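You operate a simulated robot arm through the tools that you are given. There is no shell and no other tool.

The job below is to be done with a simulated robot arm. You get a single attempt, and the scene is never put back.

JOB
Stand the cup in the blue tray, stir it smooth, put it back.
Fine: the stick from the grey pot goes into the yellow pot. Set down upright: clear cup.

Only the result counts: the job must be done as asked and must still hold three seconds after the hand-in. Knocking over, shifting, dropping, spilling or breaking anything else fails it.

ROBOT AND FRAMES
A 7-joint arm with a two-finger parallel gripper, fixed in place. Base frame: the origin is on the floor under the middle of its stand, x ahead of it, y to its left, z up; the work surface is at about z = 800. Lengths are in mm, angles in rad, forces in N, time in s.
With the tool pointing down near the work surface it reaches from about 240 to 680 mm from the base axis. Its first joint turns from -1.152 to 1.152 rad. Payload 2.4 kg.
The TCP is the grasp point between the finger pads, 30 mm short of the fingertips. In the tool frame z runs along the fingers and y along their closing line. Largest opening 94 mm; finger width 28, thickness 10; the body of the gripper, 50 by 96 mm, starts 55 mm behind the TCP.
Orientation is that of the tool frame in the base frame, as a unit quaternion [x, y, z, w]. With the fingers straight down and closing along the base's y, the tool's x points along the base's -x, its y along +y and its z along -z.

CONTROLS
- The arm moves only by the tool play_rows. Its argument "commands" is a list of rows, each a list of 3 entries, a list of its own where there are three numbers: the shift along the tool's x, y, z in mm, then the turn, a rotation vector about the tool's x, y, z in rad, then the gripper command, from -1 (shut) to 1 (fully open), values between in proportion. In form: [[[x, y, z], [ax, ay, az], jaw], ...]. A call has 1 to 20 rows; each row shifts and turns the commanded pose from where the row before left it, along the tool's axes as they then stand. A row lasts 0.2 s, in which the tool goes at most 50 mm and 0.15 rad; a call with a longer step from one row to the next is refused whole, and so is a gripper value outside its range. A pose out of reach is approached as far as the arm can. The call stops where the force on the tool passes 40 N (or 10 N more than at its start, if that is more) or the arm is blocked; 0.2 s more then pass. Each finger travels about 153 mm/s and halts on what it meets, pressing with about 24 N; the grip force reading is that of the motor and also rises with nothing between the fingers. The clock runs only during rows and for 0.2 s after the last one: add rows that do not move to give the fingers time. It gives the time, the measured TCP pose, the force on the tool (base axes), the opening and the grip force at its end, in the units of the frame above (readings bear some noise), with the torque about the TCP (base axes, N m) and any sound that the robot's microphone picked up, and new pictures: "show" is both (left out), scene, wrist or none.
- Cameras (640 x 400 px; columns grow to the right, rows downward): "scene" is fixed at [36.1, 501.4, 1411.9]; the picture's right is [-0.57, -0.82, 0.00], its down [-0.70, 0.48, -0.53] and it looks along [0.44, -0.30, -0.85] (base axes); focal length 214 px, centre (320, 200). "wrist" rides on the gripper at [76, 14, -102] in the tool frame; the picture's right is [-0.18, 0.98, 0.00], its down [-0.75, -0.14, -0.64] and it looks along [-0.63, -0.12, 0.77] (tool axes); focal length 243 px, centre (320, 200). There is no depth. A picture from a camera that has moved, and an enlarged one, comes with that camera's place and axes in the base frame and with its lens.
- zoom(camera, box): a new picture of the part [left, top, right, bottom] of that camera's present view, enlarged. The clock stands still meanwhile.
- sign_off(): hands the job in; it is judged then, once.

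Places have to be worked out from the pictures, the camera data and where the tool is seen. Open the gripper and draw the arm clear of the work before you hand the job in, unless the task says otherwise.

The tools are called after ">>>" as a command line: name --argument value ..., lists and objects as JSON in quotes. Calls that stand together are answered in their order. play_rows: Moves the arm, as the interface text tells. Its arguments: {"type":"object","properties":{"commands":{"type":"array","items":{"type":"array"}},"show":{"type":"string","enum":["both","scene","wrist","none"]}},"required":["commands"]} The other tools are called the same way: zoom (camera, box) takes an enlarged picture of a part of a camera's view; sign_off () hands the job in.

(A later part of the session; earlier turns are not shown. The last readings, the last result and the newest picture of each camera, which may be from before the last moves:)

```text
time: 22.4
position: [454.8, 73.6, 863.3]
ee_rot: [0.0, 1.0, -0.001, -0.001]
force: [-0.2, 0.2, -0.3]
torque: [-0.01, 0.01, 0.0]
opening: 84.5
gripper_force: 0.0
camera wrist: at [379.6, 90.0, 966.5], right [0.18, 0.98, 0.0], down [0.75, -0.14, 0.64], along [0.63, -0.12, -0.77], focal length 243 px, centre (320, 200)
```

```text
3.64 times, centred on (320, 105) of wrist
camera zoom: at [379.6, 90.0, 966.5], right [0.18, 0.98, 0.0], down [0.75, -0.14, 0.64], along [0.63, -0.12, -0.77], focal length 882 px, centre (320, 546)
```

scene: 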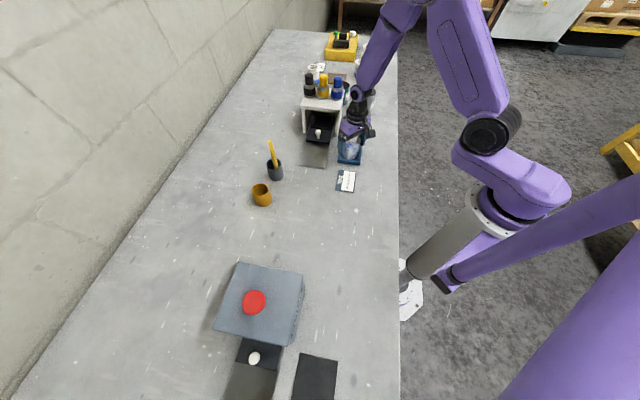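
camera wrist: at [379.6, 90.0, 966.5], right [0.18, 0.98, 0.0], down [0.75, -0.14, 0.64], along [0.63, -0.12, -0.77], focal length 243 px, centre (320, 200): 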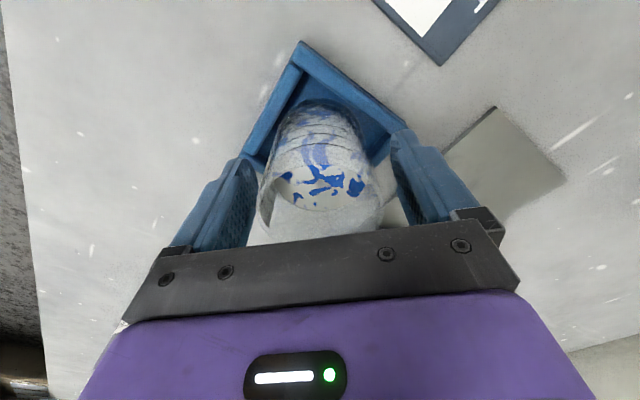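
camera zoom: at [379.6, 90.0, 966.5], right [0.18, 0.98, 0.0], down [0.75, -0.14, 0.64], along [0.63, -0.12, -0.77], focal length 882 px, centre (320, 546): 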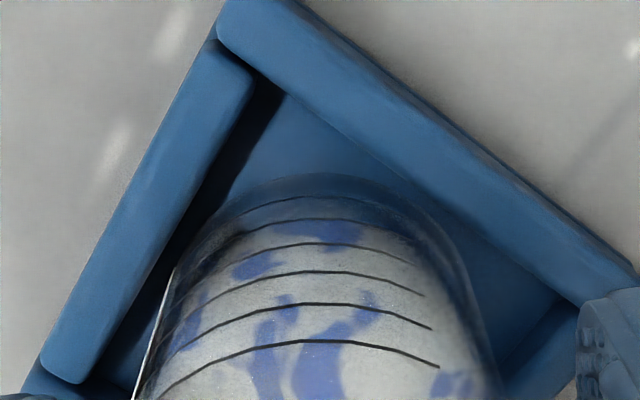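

The cup stands in the tray and nothing has shifted. I'll rise straight up clear of it, then move to view the grey pot and stick.

>>> play_rows --commands '[[[0, 0, -5], [0, 0, 0], 0.8], [[0, 0, -15], [0, 0, 0], 0.8], [[0, 0, -25], [0, 0, 0], 0.9], [[0, 0, -30], [0, 0, 0], 1], [[0, 0, -30], [0, 0, 0], 1], [[0, 0, -30], [0, 0, 0], 1], [[2, 22, -10], [0, 0, 0], 1], [[2, 27, -8], [0, 0, 0], 1], [[2, 27, -8], [0, 0, 0], 1], [[3, 27, -8], [0, 0, 0], 1], [[3, 27, -8], [0, 0, 0], 1], [[3, 27, -8], [0, 0, 0], 1], [[3, 27, -8], [0, 0, 0], 1], [[3, 27, -8], [0, 0, 0], 1], [[3, 27, -8], [0, 0, 0], 1], [[2, 27, -8], [0, 0, 0], 1], [[0, 0, 0], [0, 0, 0], 1]]'

>>> zoom --camera "wrist" --box '[240, 80, 440, 240]'

>>> zoom --camera "scene" --box '[245, 135, 295, 215]'

>>> zoom --camera "scene" --box '[330, 130, 370, 170]'

```text
time: 26.0
position: [428.5, 337.7, 1080.7]
ee_rot: [0.0, 1.0, -0.001, 0.0]
force: [-0.1, 0.9, -0.7]
torque: [-0.03, -0.02, -0.03]
opening: 94.5
gripper_force: 0.0
camera wrist: at [352.9, 354.2, 1183.2], right [0.18, 0.98, 0.0], down [0.75, -0.14, 0.64], along [0.63, -0.12, -0.77], focal length 243 px, centre (320, 200)
```

scene: 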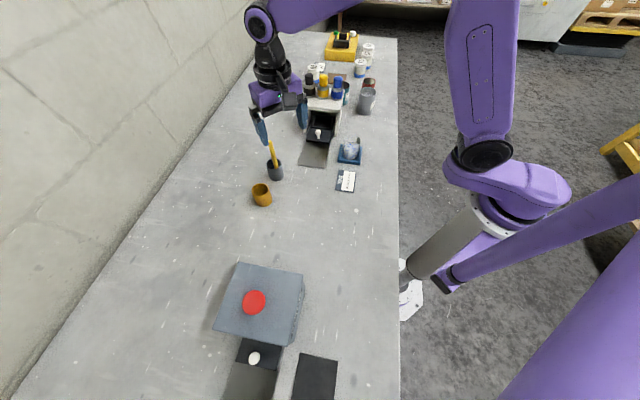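
wrist: 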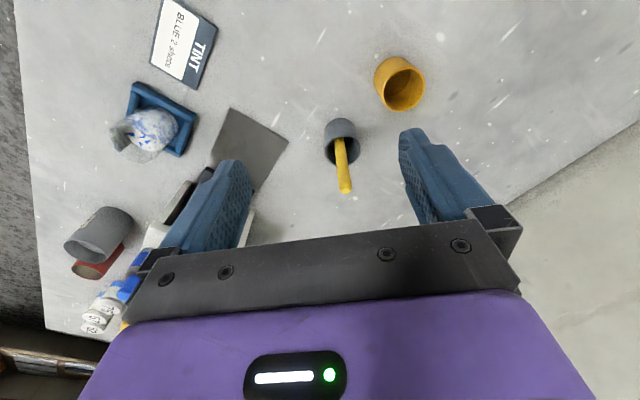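

```text
2.50 times, centred on (340, 160) of wrist
camera zoom: at [352.9, 354.2, 1183.2], right [0.18, 0.98, 0.0], down [0.75, -0.14, 0.64], along [0.63, -0.12, -0.77], focal length 606 px, centre (270, 300)
```

zoom: 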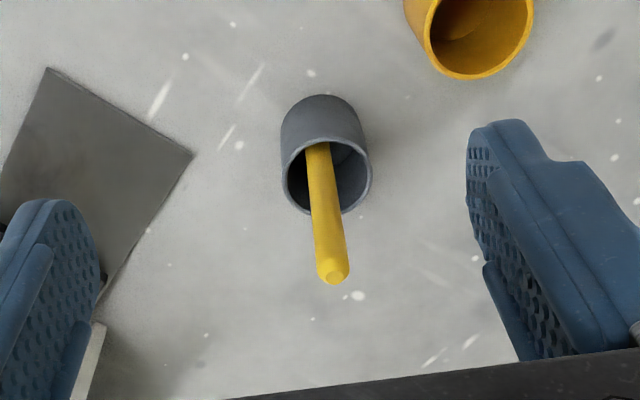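

```text
5.00 times, centred on (270, 175) of scene
camera zoom: at [36.1, 501.5, 1411.9], right [-0.57, -0.83, 0.0], down [-0.7, 0.48, -0.53], along [0.44, -0.3, -0.85], focal length 1072 px, centre (570, 325)
```

zoom: 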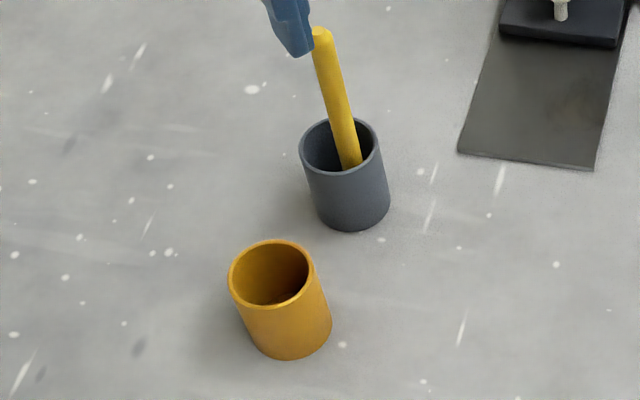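

```text
10.00 times, centred on (350, 150) of scene
camera zoom: at [36.1, 501.5, 1411.9], right [-0.57, -0.83, 0.0], down [-0.7, 0.48, -0.53], along [0.44, -0.3, -0.85], focal length 2145 px, centre (20, 700)
```

zoom: 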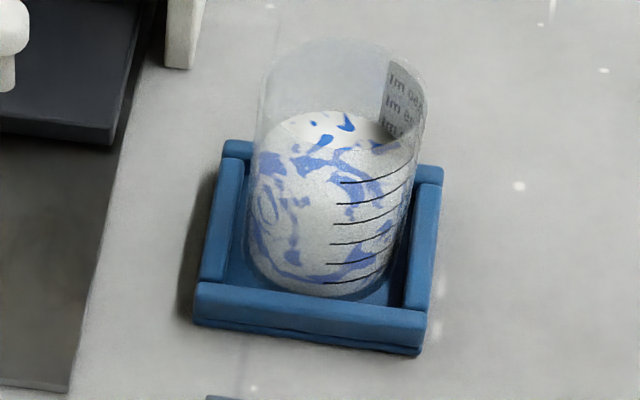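

The cup stands cleanly in the tray. The stick's top is near (514, 351, 970), but both views look along x, so I can't judge its tilt in x. I'll move aside and turn the tool 90° to see the stick from the −y side.

>>> play_rows --commands '[[[-15.2, -20, 8], [0, 0, 0], 1], [[-15.2, -20, 8], [0, 0, 0], 1], [[-15.2, -20, 8], [0, 0, 0], 1], [[-15.2, -20, 8], [0, 0, 0], 1], [[-15.2, -20, 8], [0, 0, 0], 1], [[0, 0, 0], [0, 0, -0.1428], 1], [[0, 0, 0], [0, 0, -0.1428], 1], [[0, 0, 0], [0, 0, -0.1428], 1], [[0, 0, 0], [0, 0, -0.1428], 1], [[0, 0, 0], [0, 0, -0.1428], 1], [[0, 0, 0], [0, 0, -0.1428], 1], [[0, 0, 0], [0, 0, -0.1428], 1], [[0, 0, 0], [0, 0, -0.1428], 1], [[0, 0, 0], [0, 0, -0.1428], 1], [[0, 0, 0], [0, 0, -0.1428], 1], [[0, 0, 0], [0, 0, -0.1428], 1], [[0, 0, 0], [0, 0, 0], 1]]'

>>> zoom --camera "wrist" --box '[220, 80, 420, 240]'

>>> zoom --camera "scene" --box '[245, 135, 295, 185]'

```text
time: 29.6
position: [504.1, 239.6, 1041.2]
ee_rot: [0.707, -0.707, 0.0, 0.0]
force: [0.4, 0.2, 0.2]
torque: [0.0, -0.02, 0.01]
opening: 93.9
gripper_force: 0.1
camera wrist: at [491.7, 165.1, 1143.8], right [-0.98, 0.18, 0.0], down [0.14, 0.75, 0.64], along [0.12, 0.63, -0.77], focal length 243 px, centre (320, 200)
```

scene: 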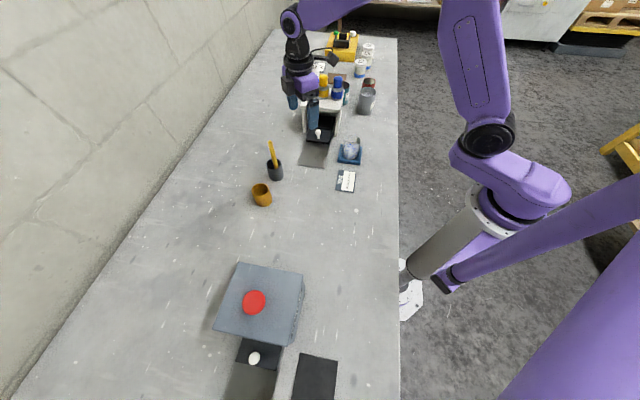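
wrist: 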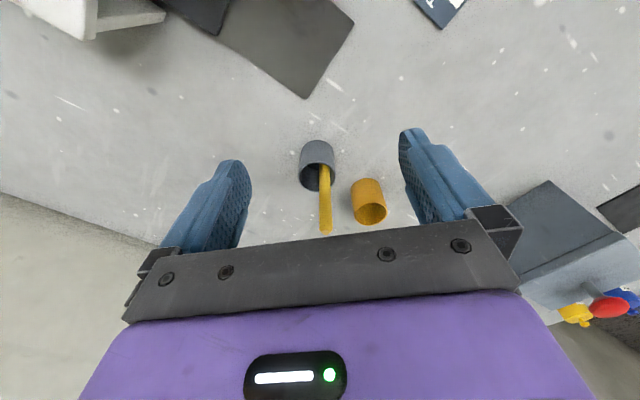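

```text
2.50 times, centred on (320, 160) of wrist
camera zoom: at [491.7, 165.1, 1143.8], right [-0.98, 0.18, 0.0], down [0.14, 0.75, 0.64], along [0.12, 0.63, -0.77], focal length 606 px, centre (320, 300)
```

zoom: 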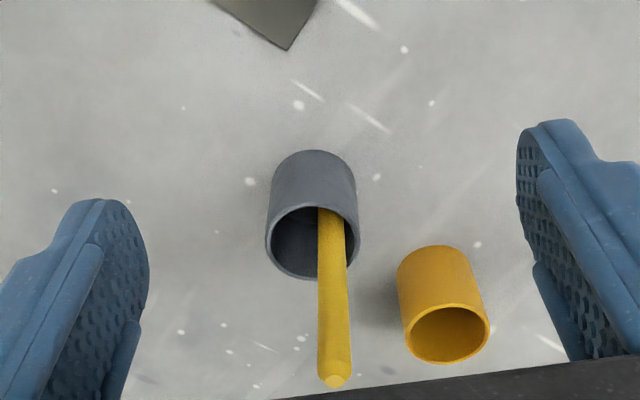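

```text
8.00 times, centred on (270, 160) of scene
camera zoom: at [36.1, 501.4, 1411.9], right [-0.57, -0.82, 0.0], down [-0.7, 0.48, -0.53], along [0.44, -0.3, -0.85], focal length 1716 px, centre (720, 520)
```

zoom: 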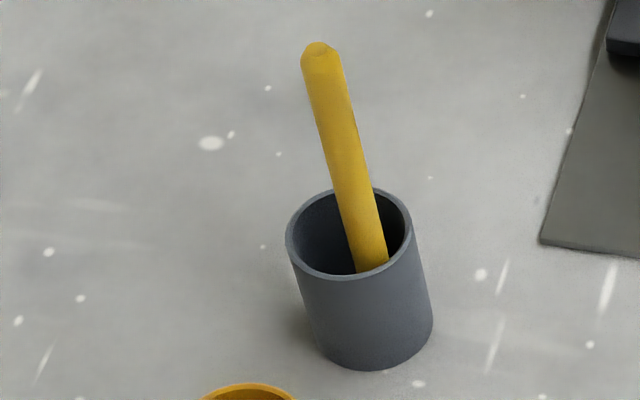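

From the side the stick is vertical, at about (519.5, 352) with its top near z = 968 and a diameter near 14 mm. I'll turn the tool back and go above it, staying over its top.

>>> play_rows --commands '[[[0, 0, 0], [0, 0, 0.1428], 1], [[0, 0, 0], [0, 0, 0.1428], 1], [[0, 0, 0], [0, 0, 0.1428], 1], [[0, 0, 0], [0, 0, 0.1428], 1], [[0, 0, 0], [0, 0, 0.1428], 1], [[0, 0, 0], [0, 0, 0.1428], 1], [[0, 0, 0], [0, 0, 0.1428], 1], [[0, 0, 0], [0, 0, 0.1428], 1], [[0, 0, 0], [0, 0, 0.1428], 1], [[0, 0, 0], [0, 0, 0.1428], 1], [[0, 0, 0], [0, 0, 0.1428], 1], [[-3.6, 28, 1], [0, 0, 0], 1], [[-3.6, 28, 1], [0, 0, 0], 1], [[-3.6, 28, 1], [0, 0, 0], 1], [[-3.5, 27.8, 1], [0, 0, 0], 1], [[0, 0, 0], [0, 0, 0], 1], [[0, 0, 0], [0, 0, 0], 1]]'

>>> zoom --camera "wrist" --box '[220, 80, 420, 240]'

>>> zoom --camera "scene" --box '[245, 105, 315, 185]'

```text
time: 33.2
position: [519.7, 351.4, 1038.9]
ee_rot: [-0.001, 1.0, 0.0, 0.001]
force: [-0.2, -0.6, 0.3]
torque: [0.0, -0.01, -0.02]
opening: 94.1
gripper_force: 0.0
camera wrist: at [444.1, 367.4, 1141.6], right [0.18, 0.98, 0.0], down [0.75, -0.14, 0.64], along [0.63, -0.12, -0.77], focal length 243 px, centre (320, 200)
```

scene: 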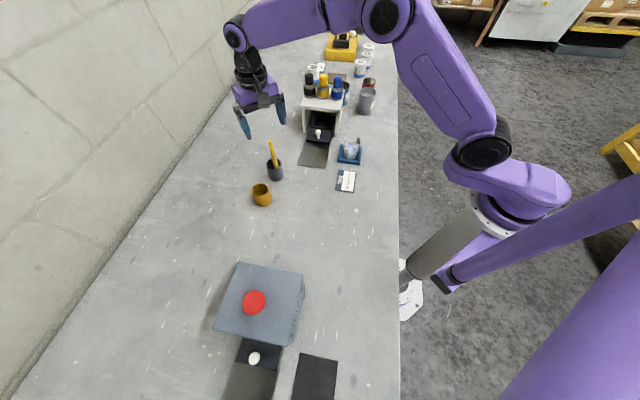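
wrist: 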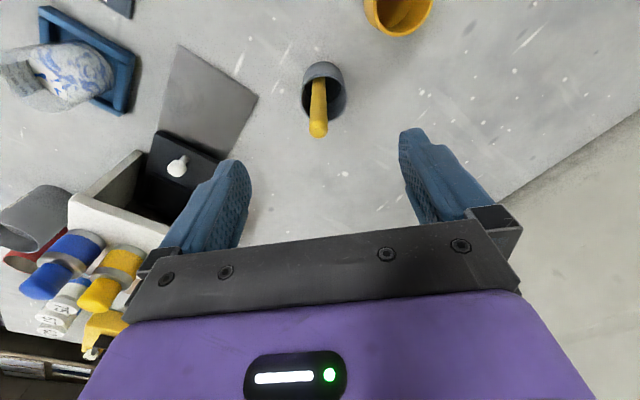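

```text
2.50 times, centred on (320, 160) of wrist
camera zoom: at [444.1, 367.4, 1141.6], right [0.18, 0.98, 0.0], down [0.75, -0.14, 0.64], along [0.63, -0.12, -0.77], focal length 606 px, centre (320, 300)
```

zoom: 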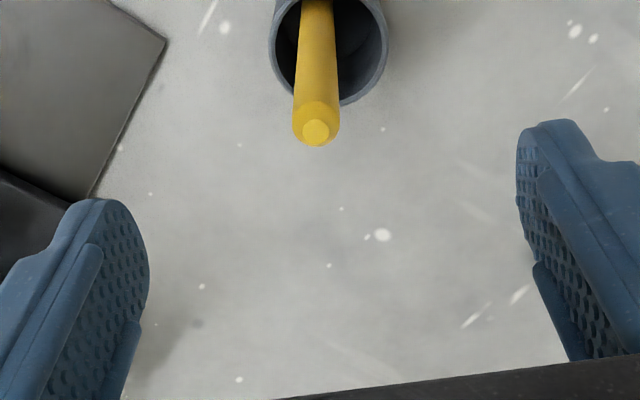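

```text
5.00 times, centred on (280, 145) of scene
camera zoom: at [36.1, 501.5, 1411.9], right [-0.57, -0.82, 0.0], down [-0.7, 0.48, -0.53], along [0.44, -0.3, -0.85], focal length 1072 px, centre (520, 475)
```

zoom: 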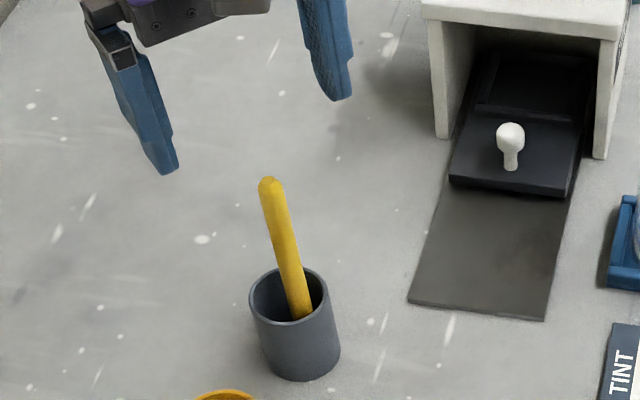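

The stick's top shows about 1.4 mm to the −y side of the tool axis, well between the fingers. I'll correct that and descend to z ≈ 925, which leaves the top clear of the palm and the fingertips above the pot rim.

>>> play_rows --commands '[[[0.6, -1.4, 15], [0, 0, 0], 1], [[0, 0, 20], [0, 0, 0], 1], [[0, 0, 20], [0, 0, 0], 1], [[0, 0, 20], [0, 0, 0], 1], [[0, 0, 20], [0, 0, 0], 1], [[0, 0, 16.7], [0, 0, 0], 1], [[0, 0, 0], [0, 0, 0], 1]]'

>>> zoom --camera "wrist" --box '[220, 80, 420, 240]'

>>> zoom --camera "scene" --box '[245, 125, 305, 185]'

```text
time: 34.8
position: [516.2, 350.6, 924.3]
ee_rot: [0.0, 1.0, 0.0, 0.0]
force: [-0.5, 0.2, 0.5]
torque: [0.0, 0.04, 0.03]
opening: 94.0
gripper_force: 0.1
camera wrist: at [441.7, 366.2, 1028.6], right [0.18, 0.98, 0.0], down [0.75, -0.14, 0.64], along [0.63, -0.12, -0.77], focal length 243 px, centre (320, 200)
```

scene: 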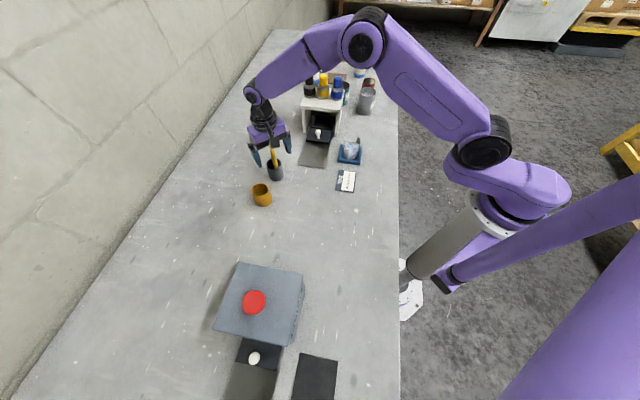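
wrist: 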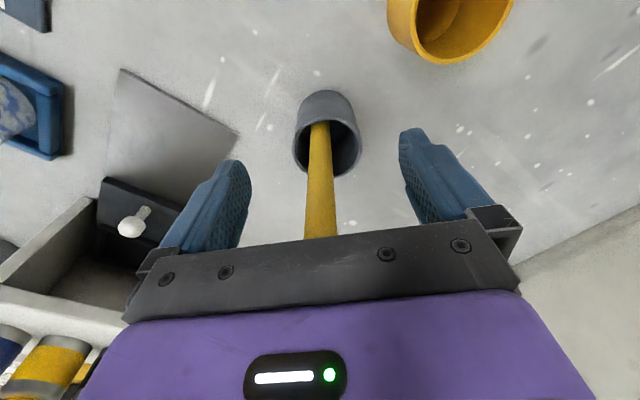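

```text
2.50 times, centred on (320, 160) of wrist
camera zoom: at [441.7, 366.2, 1028.6], right [0.18, 0.98, 0.0], down [0.75, -0.14, 0.64], along [0.63, -0.12, -0.77], focal length 606 px, centre (320, 300)
```

zoom: 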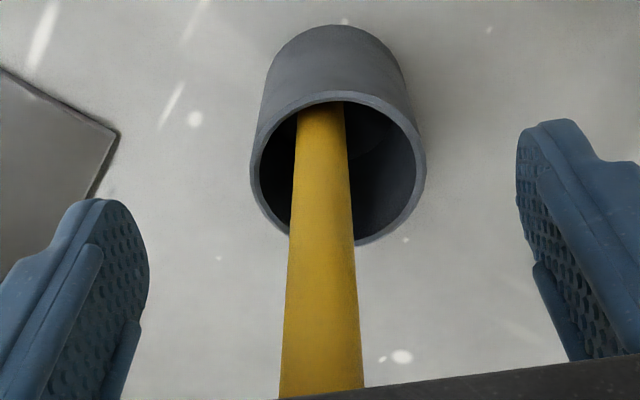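

```text
6.67 times, centred on (275, 155) of scene
camera zoom: at [36.1, 501.4, 1411.9], right [-0.57, -0.82, 0.0], down [-0.7, 0.48, -0.53], along [0.44, -0.3, -0.85], focal length 1430 px, centre (620, 500)
```

zoom: 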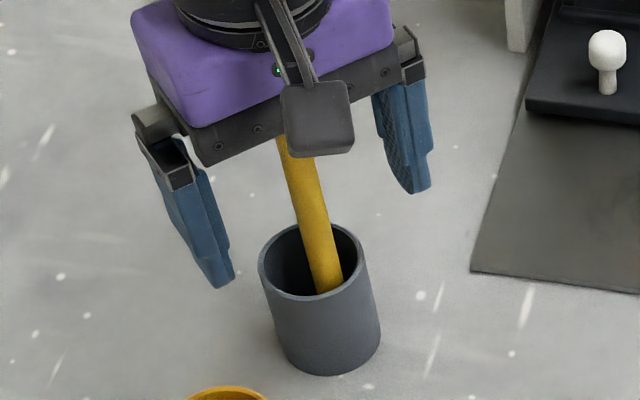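

The stick is centred between the pads. I'll close onto it in steps.

>>> play_rows --commands '[[[0, 0, 0], [0, 0, 0], 0.4], [[0, 0, 0], [0, 0, 0], 0], [[0, 0, 0], [0, 0, 0], -0.4], [[0, 0, 0], [0, 0, 0], -0.6], [[0, 0, 0], [0, 0, 0], -0.8], [[0, 0, 0], [0, 0, 0], -1], [[0, 0, 0], [0, 0, 0], -1], [[0, 0, 0], [0, 0, 0], -1]]'

>>> zoom --camera "wrist" --box '[220, 80, 420, 240]'

>>> zoom --camera "scene" --box '[245, 125, 305, 185]'

```text
time: 36.6
position: [517.4, 350.8, 925.1]
ee_rot: [0.0, 1.0, 0.001, 0.001]
force: [0.9, 0.0, 1.0]
torque: [-0.02, 0.01, 0.01]
opening: 13.9
gripper_force: 24.0
camera wrist: at [441.7, 366.2, 1028.8], right [0.18, 0.98, 0.0], down [0.75, -0.14, 0.64], along [0.63, -0.12, -0.77], focal length 243 px, centre (320, 200)
```

scene: 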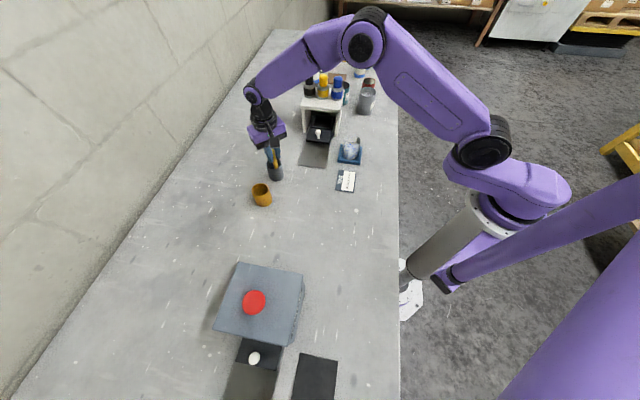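
wrist: 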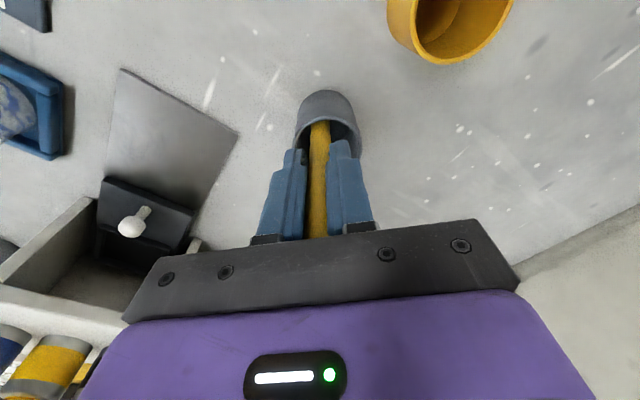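

```text
2.50 times, centred on (320, 160) of wrist
camera zoom: at [441.7, 366.2, 1028.8], right [0.18, 0.98, 0.0], down [0.75, -0.14, 0.64], along [0.63, -0.12, -0.77], focal length 606 px, centre (320, 300)
```

zoom: 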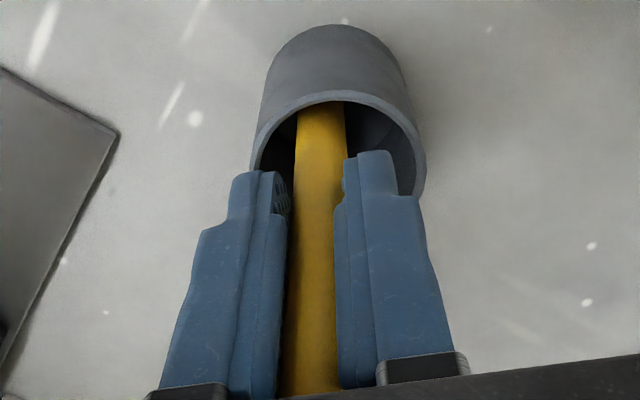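

```text
6.67 times, centred on (275, 155) of scene
camera zoom: at [36.1, 501.4, 1411.9], right [-0.57, -0.82, 0.0], down [-0.7, 0.48, -0.53], along [0.44, -0.3, -0.85], focal length 1430 px, centre (620, 500)
```

zoom: 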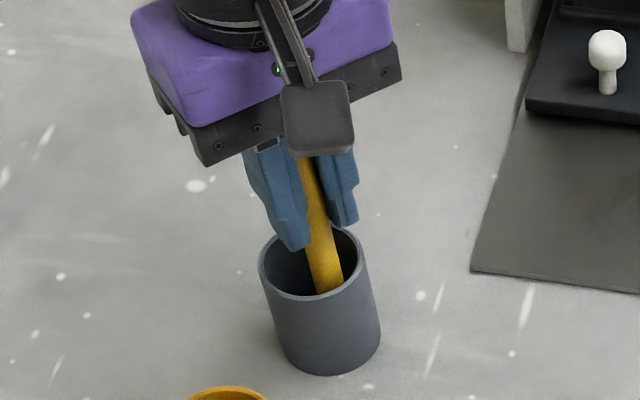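

Gripped at 13.9 mm. I'll lift the stick straight up out of the pot, high enough to clear the cup rim later.

>>> play_rows --commands '[[[0, 0, -5], [0, 0, 0], -1], [[0, 0, -10], [0, 0, 0], -1], [[0, 0, -15], [0, 0, 0], -1], [[0, 0, -20], [0, 0, 0], -1], [[0, 0, -20], [0, 0, 0], -1], [[0, 0, -20], [0, 0, 0], -1], [[0, 0, -20], [0, 0, 0], -1], [[0, 0, -20], [0, 0, 0], -1], [[0, 0, 0], [0, 0, 0], -1], [[0, 0, 0], [0, 0, 0], -1]]'

>>> zoom --camera "wrist" --box '[220, 60, 420, 220]'

>>> zoom --camera "scene" --box '[235, 95, 305, 185]'

```text
time: 38.8
position: [517.8, 349.1, 1056.7]
ee_rot: [0.0, 1.0, -0.001, 0.001]
force: [0.5, -0.8, -0.3]
torque: [0.01, -0.03, -0.02]
opening: 14.1
gripper_force: 23.6
camera wrist: at [442.6, 365.5, 1159.1], right [0.18, 0.98, 0.0], down [0.75, -0.14, 0.64], along [0.63, -0.12, -0.77], focal length 243 px, centre (320, 200)
```

scene: 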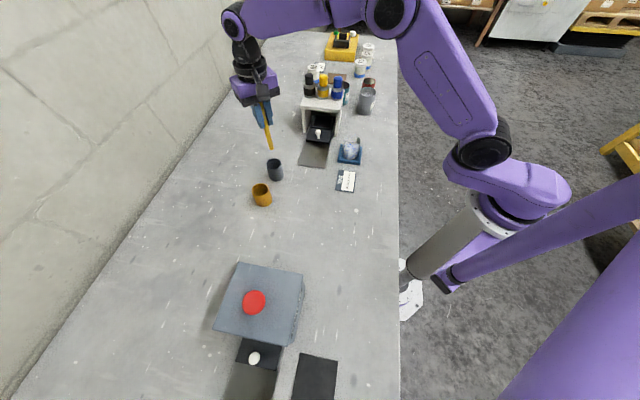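
wrist: 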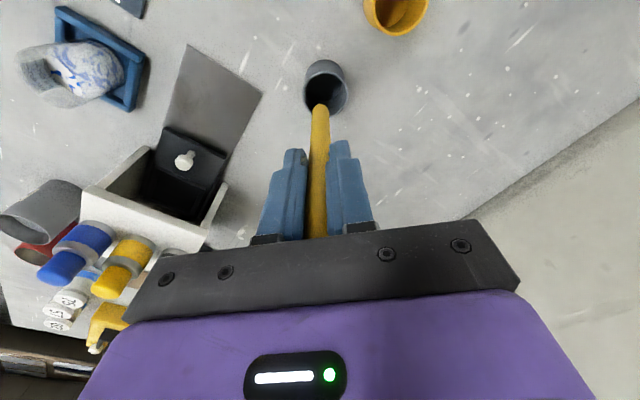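

```text
2.50 times, centred on (320, 140) of wrist
camera zoom: at [442.6, 365.5, 1159.1], right [0.18, 0.98, 0.0], down [0.75, -0.14, 0.64], along [0.63, -0.12, -0.77], focal length 606 px, centre (320, 350)
```

zoom: 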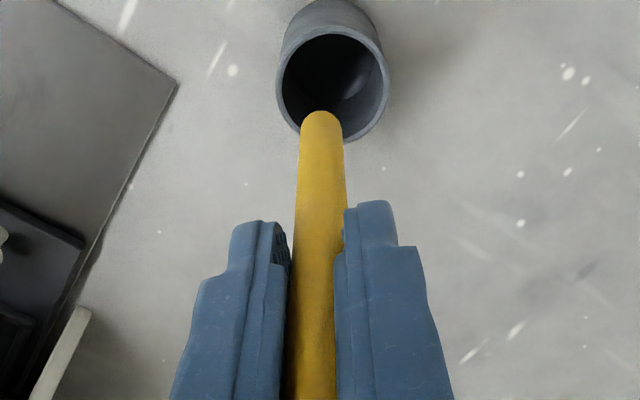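

```text
4.44 times, centred on (270, 140) of scene
camera zoom: at [36.1, 501.4, 1411.9], right [-0.57, -0.82, 0.0], down [-0.7, 0.48, -0.53], along [0.44, -0.3, -0.85], focal length 953 px, centre (542, 467)
```

zoom: 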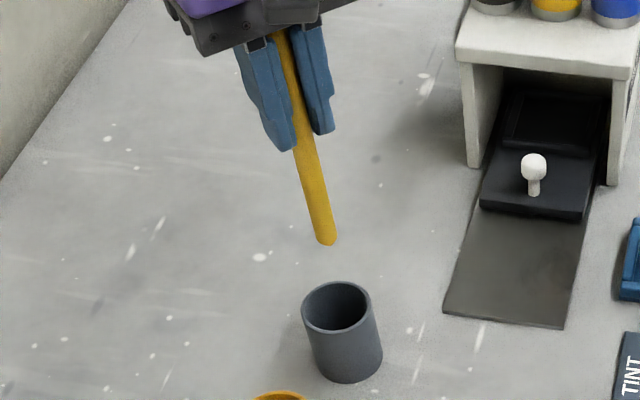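

The stick came out cleanly and the pot has not moved. It reaches about 119 mm below the TCP. I'll carry it over to above the cup and check alignment.

>>> play_rows --commands '[[[2.65, -11.48, 0], [0, 0, 0], -1], [[5.31, -22.95, 0], [0, 0, 0], -1], [[5.31, -22.95, 0], [0, 0, 0], -1], [[5.31, -22.95, 0], [0, 0, 0], -1], [[5.31, -22.95, 0], [0, 0, 0], -1], [[5.31, -22.95, 0], [0, 0, 0], -1], [[5.31, -22.95, 0], [0, 0, 0], -1], [[5.31, -22.95, 0], [0, 0, 0], -1], [[5.31, -22.95, 0], [0, 0, 0], -1], [[5.31, -22.95, 0], [0, 0, 0], -1], [[5.31, -22.95, 0], [0, 0, 0], -1], [[5.31, -22.95, 0], [0, 0, 0], -1], [[2.64, -11.47, 0], [0, 0, 0], -1], [[0, 0, 0], [0, 0, 0], -1], [[0, 0, 0], [0, 0, 0], -1]]'

>>> zoom --camera "wrist" --box '[220, 40, 420, 200]'

>>> zoom --camera "scene" --box '[310, 90, 390, 170]'

```text
time: 42.0
position: [455.4, 74.3, 1054.6]
ee_rot: [0.0, 1.0, 0.0, 0.001]
force: [0.2, -0.5, -0.7]
torque: [0.02, -0.01, 0.03]
opening: 14.0
gripper_force: 24.3
camera wrist: at [379.5, 89.9, 1157.1], right [0.18, 0.98, 0.0], down [0.75, -0.14, 0.64], along [0.63, -0.12, -0.77], focal length 243 px, centre (320, 200)
```

scene: 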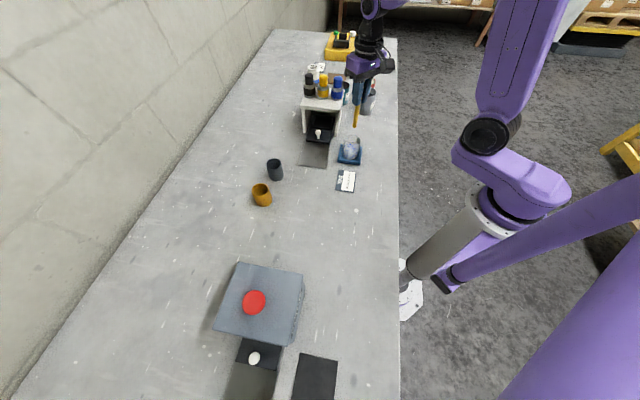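
wrist: 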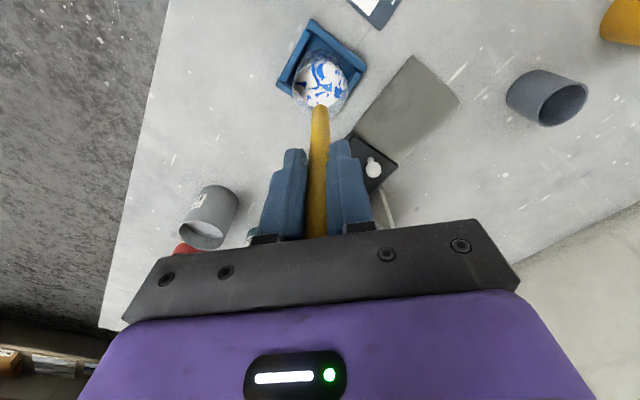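

```text
2.50 times, centred on (320, 120) of wrist
camera zoom: at [379.5, 89.9, 1157.1], right [0.18, 0.98, 0.0], down [0.75, -0.14, 0.64], along [0.63, -0.12, -0.77], focal length 606 px, centre (320, 400)
```

zoom: 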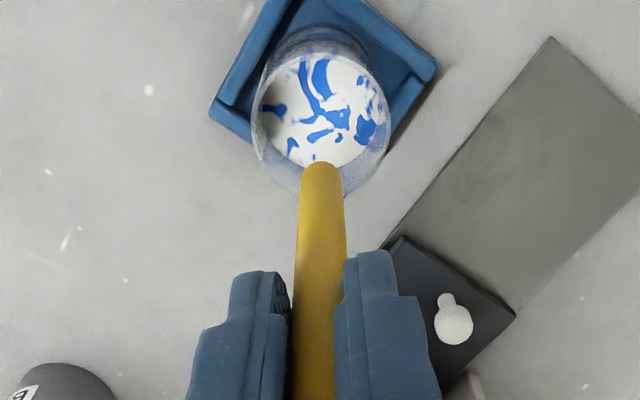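

```text
5.00 times, centred on (350, 130) of scene
camera zoom: at [36.1, 501.4, 1411.9], right [-0.57, -0.82, 0.0], down [-0.7, 0.48, -0.53], along [0.44, -0.3, -0.85], focal length 1072 px, centre (170, 550)
```

zoom: 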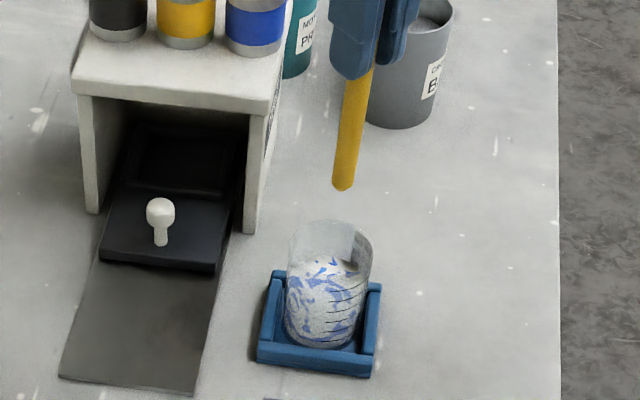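

The stick is lined up with the cup's axis in the wrist view. I'll lower it until its end is just at the rim and verify.

>>> play_rows --commands '[[[0, 0, 10], [0, 0, 0], -1], [[0, 0, 20], [0, 0, 0], -1], [[0, 0, 20], [0, 0, 0], -1], [[0, 0, 10], [0, 0, 0], -1], [[0, 0, 0], [0, 0, 0], -1]]'

>>> zoom --camera "wrist" --box '[240, 40, 400, 160]'

>>> zoom --camera "scene" --box '[325, 115, 375, 170]'

```text
time: 43.2
position: [456.0, 74.7, 994.9]
ee_rot: [0.0, 1.0, 0.0, 0.001]
force: [0.4, -0.1, -0.8]
torque: [0.01, -0.01, -0.01]
opening: 14.1
gripper_force: 23.9
camera wrist: at [380.3, 90.0, 1098.0], right [0.18, 0.98, 0.0], down [0.75, -0.14, 0.64], along [0.63, -0.12, -0.77], focal length 243 px, centre (320, 200)
```

scene: 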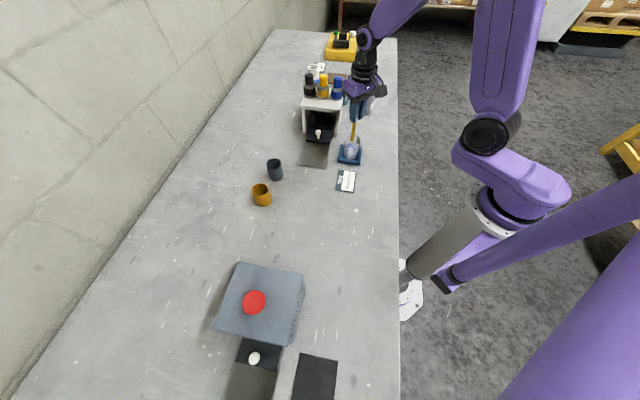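
wrist: 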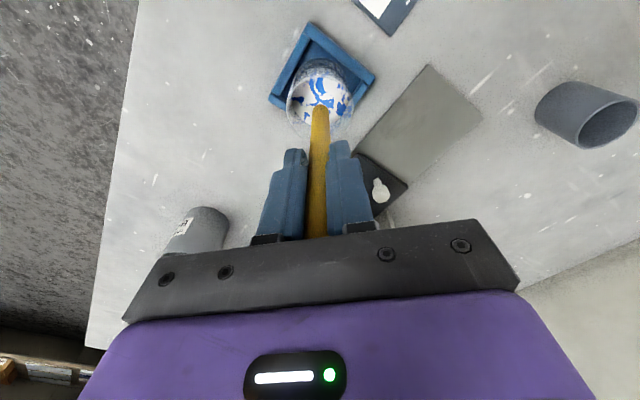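

```text
3.33 times, centred on (320, 100) of wrist
camera zoom: at [380.3, 90.0, 1098.0], right [0.18, 0.98, 0.0], down [0.75, -0.14, 0.64], along [0.63, -0.12, -0.77], focal length 809 px, centre (320, 533)
```

zoom: 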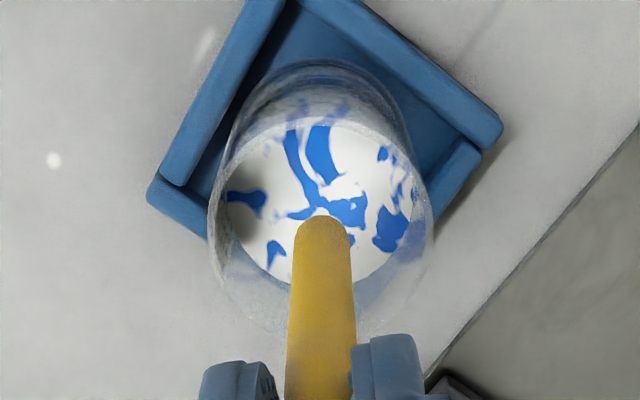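

```text
7.27 times, centred on (350, 142) of scene
camera zoom: at [36.1, 501.4, 1411.9], right [-0.57, -0.82, 0.0], down [-0.7, 0.48, -0.53], along [0.44, -0.3, -0.85], focal length 1560 px, centre (102, 618)
```

zoom: 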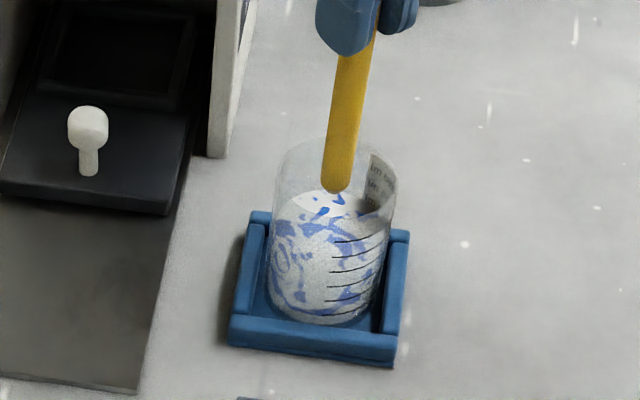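

The stick end is centred inside the rim. I'll lower it slowly into the paint, to about 8 mm above the cup's floor.

>>> play_rows --commands '[[[0, 0, 5], [0, 0, 0], -1], [[0, 0, 6], [0, 0, 0], -1], [[0, 0, 6], [0, 0, 0], -1], [[0, 0, 6], [0, 0, 0], -1], [[0, 0, 5], [0, 0, 0], -1], [[0, 0, 5], [0, 0, 0], -1], [[0, 0, 5], [0, 0, 0], -1], [[0, 0, 5], [0, 0, 0], -1], [[0, 0, 5], [0, 0, 0], -1], [[0, 0, 5], [0, 0, 0], -1], [[0, 0, 4], [0, 0, 0], -1], [[0, 0, 0], [0, 0, 0], -1]]'

>>> zoom --camera "wrist" --box '[240, 60, 400, 180]'

>>> zoom --camera "scene" --box '[325, 115, 375, 170]'

```text
time: 45.8
position: [455.0, 74.1, 939.3]
ee_rot: [-0.001, 1.0, 0.001, 0.0]
force: [0.7, 0.6, -0.5]
torque: [0.01, -0.02, 0.01]
opening: 13.9
gripper_force: 24.4
camera wrist: at [379.6, 91.4, 1041.3], right [0.18, 0.98, 0.0], down [0.75, -0.14, 0.64], along [0.63, -0.12, -0.77], focal length 243 px, centre (320, 200)
```

scene: 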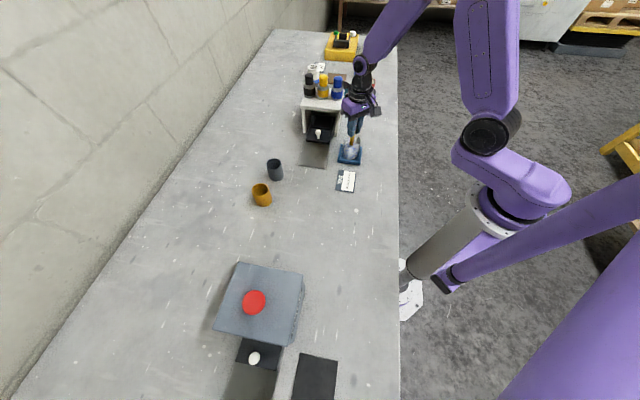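
wrist: 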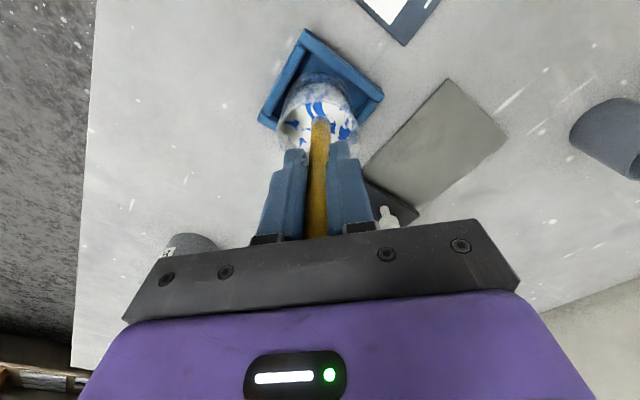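

```text
3.33 times, centred on (320, 120) of wrist
camera zoom: at [379.6, 91.4, 1041.3], right [0.18, 0.98, 0.0], down [0.75, -0.14, 0.64], along [0.63, -0.12, -0.77], focal length 809 px, centre (320, 467)
```

zoom: 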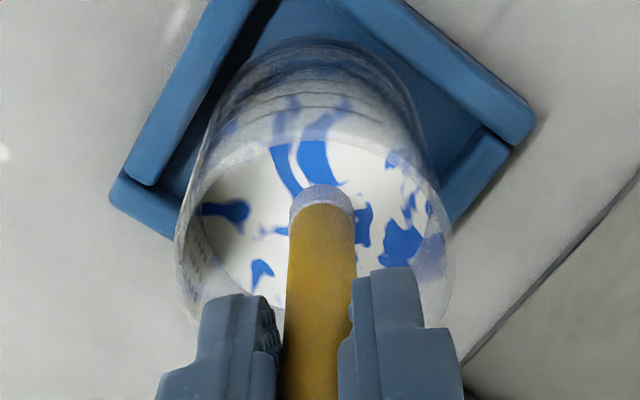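

```text
7.27 times, centred on (350, 142) of scene
camera zoom: at [36.1, 501.4, 1411.9], right [-0.57, -0.82, 0.0], down [-0.7, 0.48, -0.53], along [0.44, -0.3, -0.85], focal length 1560 px, centre (102, 618)
```

zoom: 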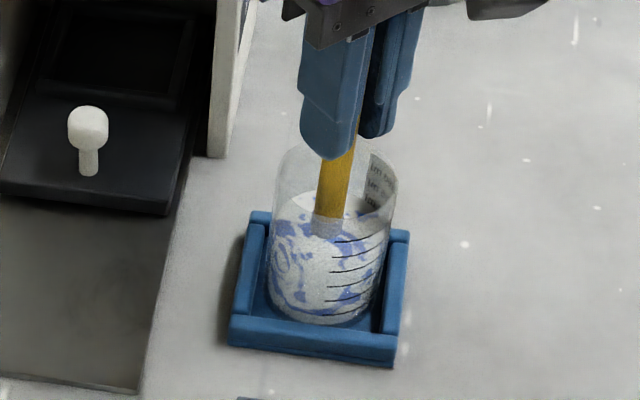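

The stick is immersed at the cup's centre with no contact force. I'll start stirring with circles of 12 mm radius, well inside the wall clearance of about 20 mm.

>>> play_rows --commands '[[[6, 0, 0], [0, 0, 0], -1], [[6, 0, 0], [0, 0, 0], -1], [[-3.515, 8.485, 0], [0, 0, 0], -1], [[-8.485, 3.515, 0], [0, 0, 0], -1], [[-8.485, -3.515, 0], [0, 0, 0], -1], [[-3.515, -8.485, 0], [0, 0, 0], -1], [[3.515, -8.485, 0], [0, 0, 0], -1], [[8.485, -3.515, 0], [0, 0, 0], -1], [[8.485, 3.515, 0], [0, 0, 0], -1], [[3.515, 8.485, 0], [0, 0, 0], -1], [[-3.515, 8.485, 0], [0, 0, 0], -1], [[-8.485, 3.515, 0], [0, 0, 0], -1], [[-8.485, -3.515, 0], [0, 0, 0], -1], [[-3.515, -8.485, 0], [0, 0, 0], -1], [[3.515, -8.485, 0], [0, 0, 0], -1], [[8.485, -3.515, 0], [0, 0, 0], -1], [[8.485, 3.515, 0], [0, 0, 0], -1], [[3.515, 8.485, 0], [0, 0, 0], -1]]'

>>> zoom --camera "wrist" --box '[240, 60, 400, 180]'

>>> zoom --camera "scene" --box '[325, 115, 375, 170]'

```text
time: 49.6
position: [441.2, 74.0, 938.2]
ee_rot: [0.0, 1.0, -0.001, 0.0]
force: [0.9, 0.4, -0.7]
torque: [-0.02, -0.01, 0.01]
opening: 14.1
gripper_force: 23.7
camera wrist: at [366.8, 90.2, 1041.3], right [0.18, 0.98, 0.0], down [0.75, -0.14, 0.64], along [0.63, -0.12, -0.77], focal length 243 px, centre (320, 200)
```

scene: 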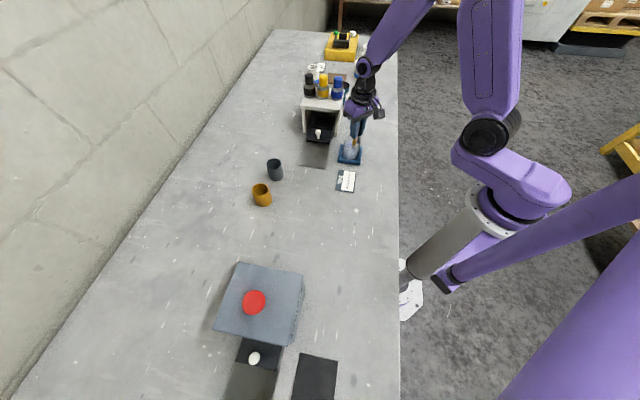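
wrist: 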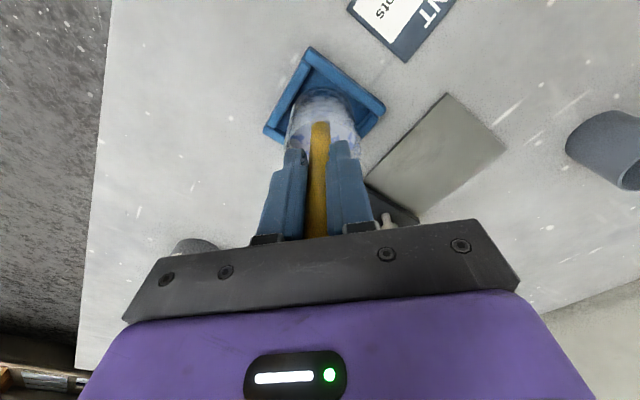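

```text
3.33 times, centred on (320, 120) of wrist
camera zoom: at [366.8, 90.2, 1041.3], right [0.18, 0.98, 0.0], down [0.75, -0.14, 0.64], along [0.63, -0.12, -0.77], focal length 809 px, centre (320, 467)
```

zoom: 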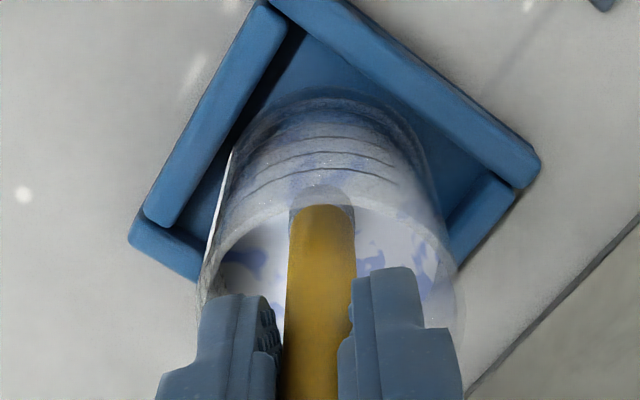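

```text
7.27 times, centred on (350, 142) of scene
camera zoom: at [36.1, 501.4, 1411.9], right [-0.57, -0.82, 0.0], down [-0.7, 0.48, -0.53], along [0.44, -0.3, -0.85], focal length 1560 px, centre (102, 618)
```

zoom: 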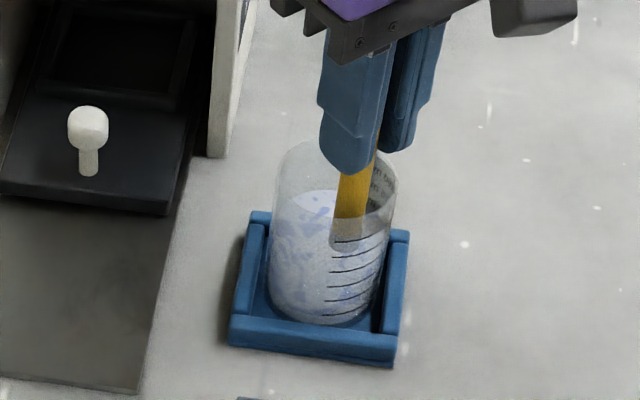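

The streaks are fading towards an even pale blue and the cup has not moved. I'll carry on with more turns.

>>> play_rows --commands '[[[-3.515, 8.485, 0], [0, 0, 0], -1], [[-8.485, 3.515, 0], [0, 0, 0], -1], [[-8.485, -3.515, 0], [0, 0, 0], -1], [[-3.515, -8.485, 0], [0, 0, 0], -1], [[3.515, -8.485, 0], [0, 0, 0], -1], [[8.485, -3.515, 0], [0, 0, 0], -1], [[8.485, 3.515, 0], [0, 0, 0], -1], [[3.515, 8.485, 0], [0, 0, 0], -1], [[-3.515, 8.485, 0], [0, 0, 0], -1], [[-8.485, 3.515, 0], [0, 0, 0], -1], [[-8.485, -3.515, 0], [0, 0, 0], -1], [[-3.515, -8.485, 0], [0, 0, 0], -1], [[3.515, -8.485, 0], [0, 0, 0], -1], [[8.485, -3.515, 0], [0, 0, 0], -1], [[8.485, 3.515, 0], [0, 0, 0], -1], [[3.515, 8.485, 0], [0, 0, 0], -1]]'

>>> zoom --camera "wrist" --box '[240, 60, 400, 180]'

>>> zoom --camera "scene" --box '[325, 115, 375, 170]'

```text
time: 53.0
position: [442.2, 76.0, 937.5]
ee_rot: [0.0, 1.0, 0.0, 0.0]
force: [-0.1, 0.2, 0.2]
torque: [-0.03, 0.03, 0.03]
opening: 14.2
gripper_force: 24.5
camera wrist: at [367.8, 90.5, 1041.2], right [0.18, 0.98, 0.0], down [0.75, -0.14, 0.64], along [0.63, -0.12, -0.77], focal length 243 px, centre (320, 200)
```

scene: 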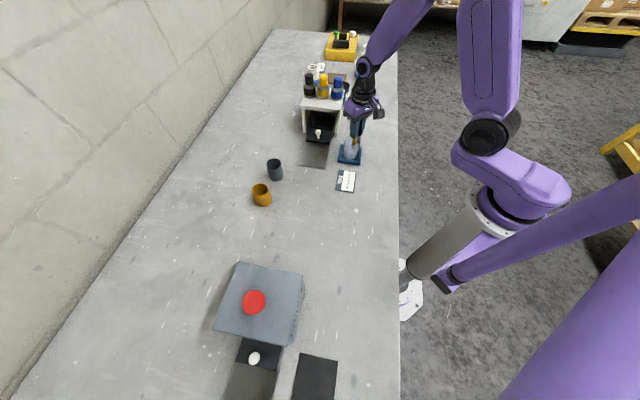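
wrist: 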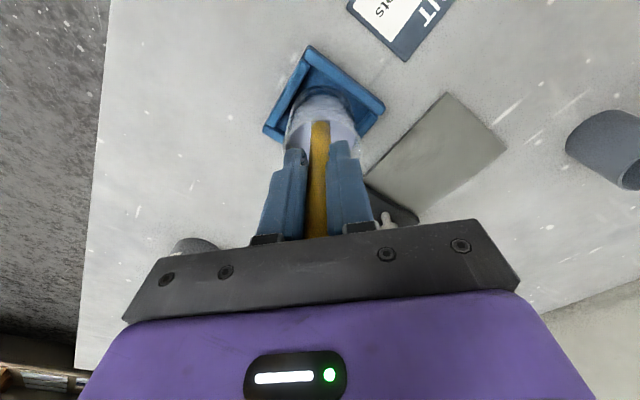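

```text
3.33 times, centred on (320, 120) of wrist
camera zoom: at [367.8, 90.5, 1041.2], right [0.18, 0.98, 0.0], down [0.75, -0.14, 0.64], along [0.63, -0.12, -0.77], focal length 809 px, centre (320, 467)
```

zoom: 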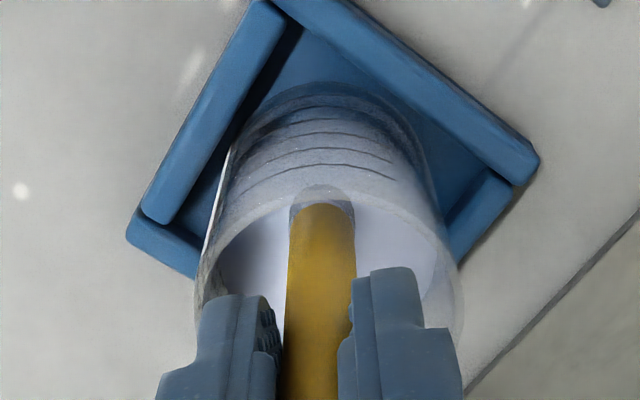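

```text
7.27 times, centred on (350, 142) of scene
camera zoom: at [36.1, 501.4, 1411.9], right [-0.57, -0.82, 0.0], down [-0.7, 0.48, -0.53], along [0.44, -0.3, -0.85], focal length 1560 px, centre (102, 618)
```

zoom: 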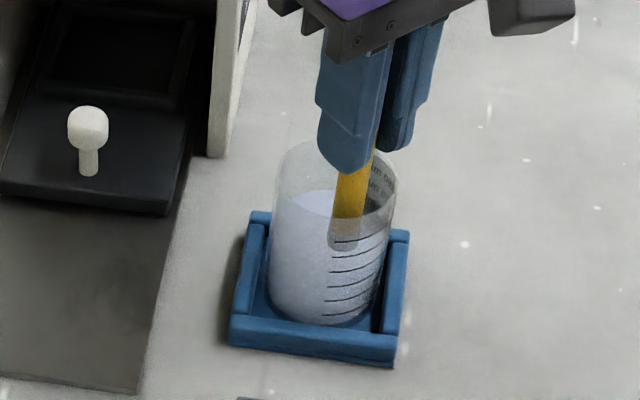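

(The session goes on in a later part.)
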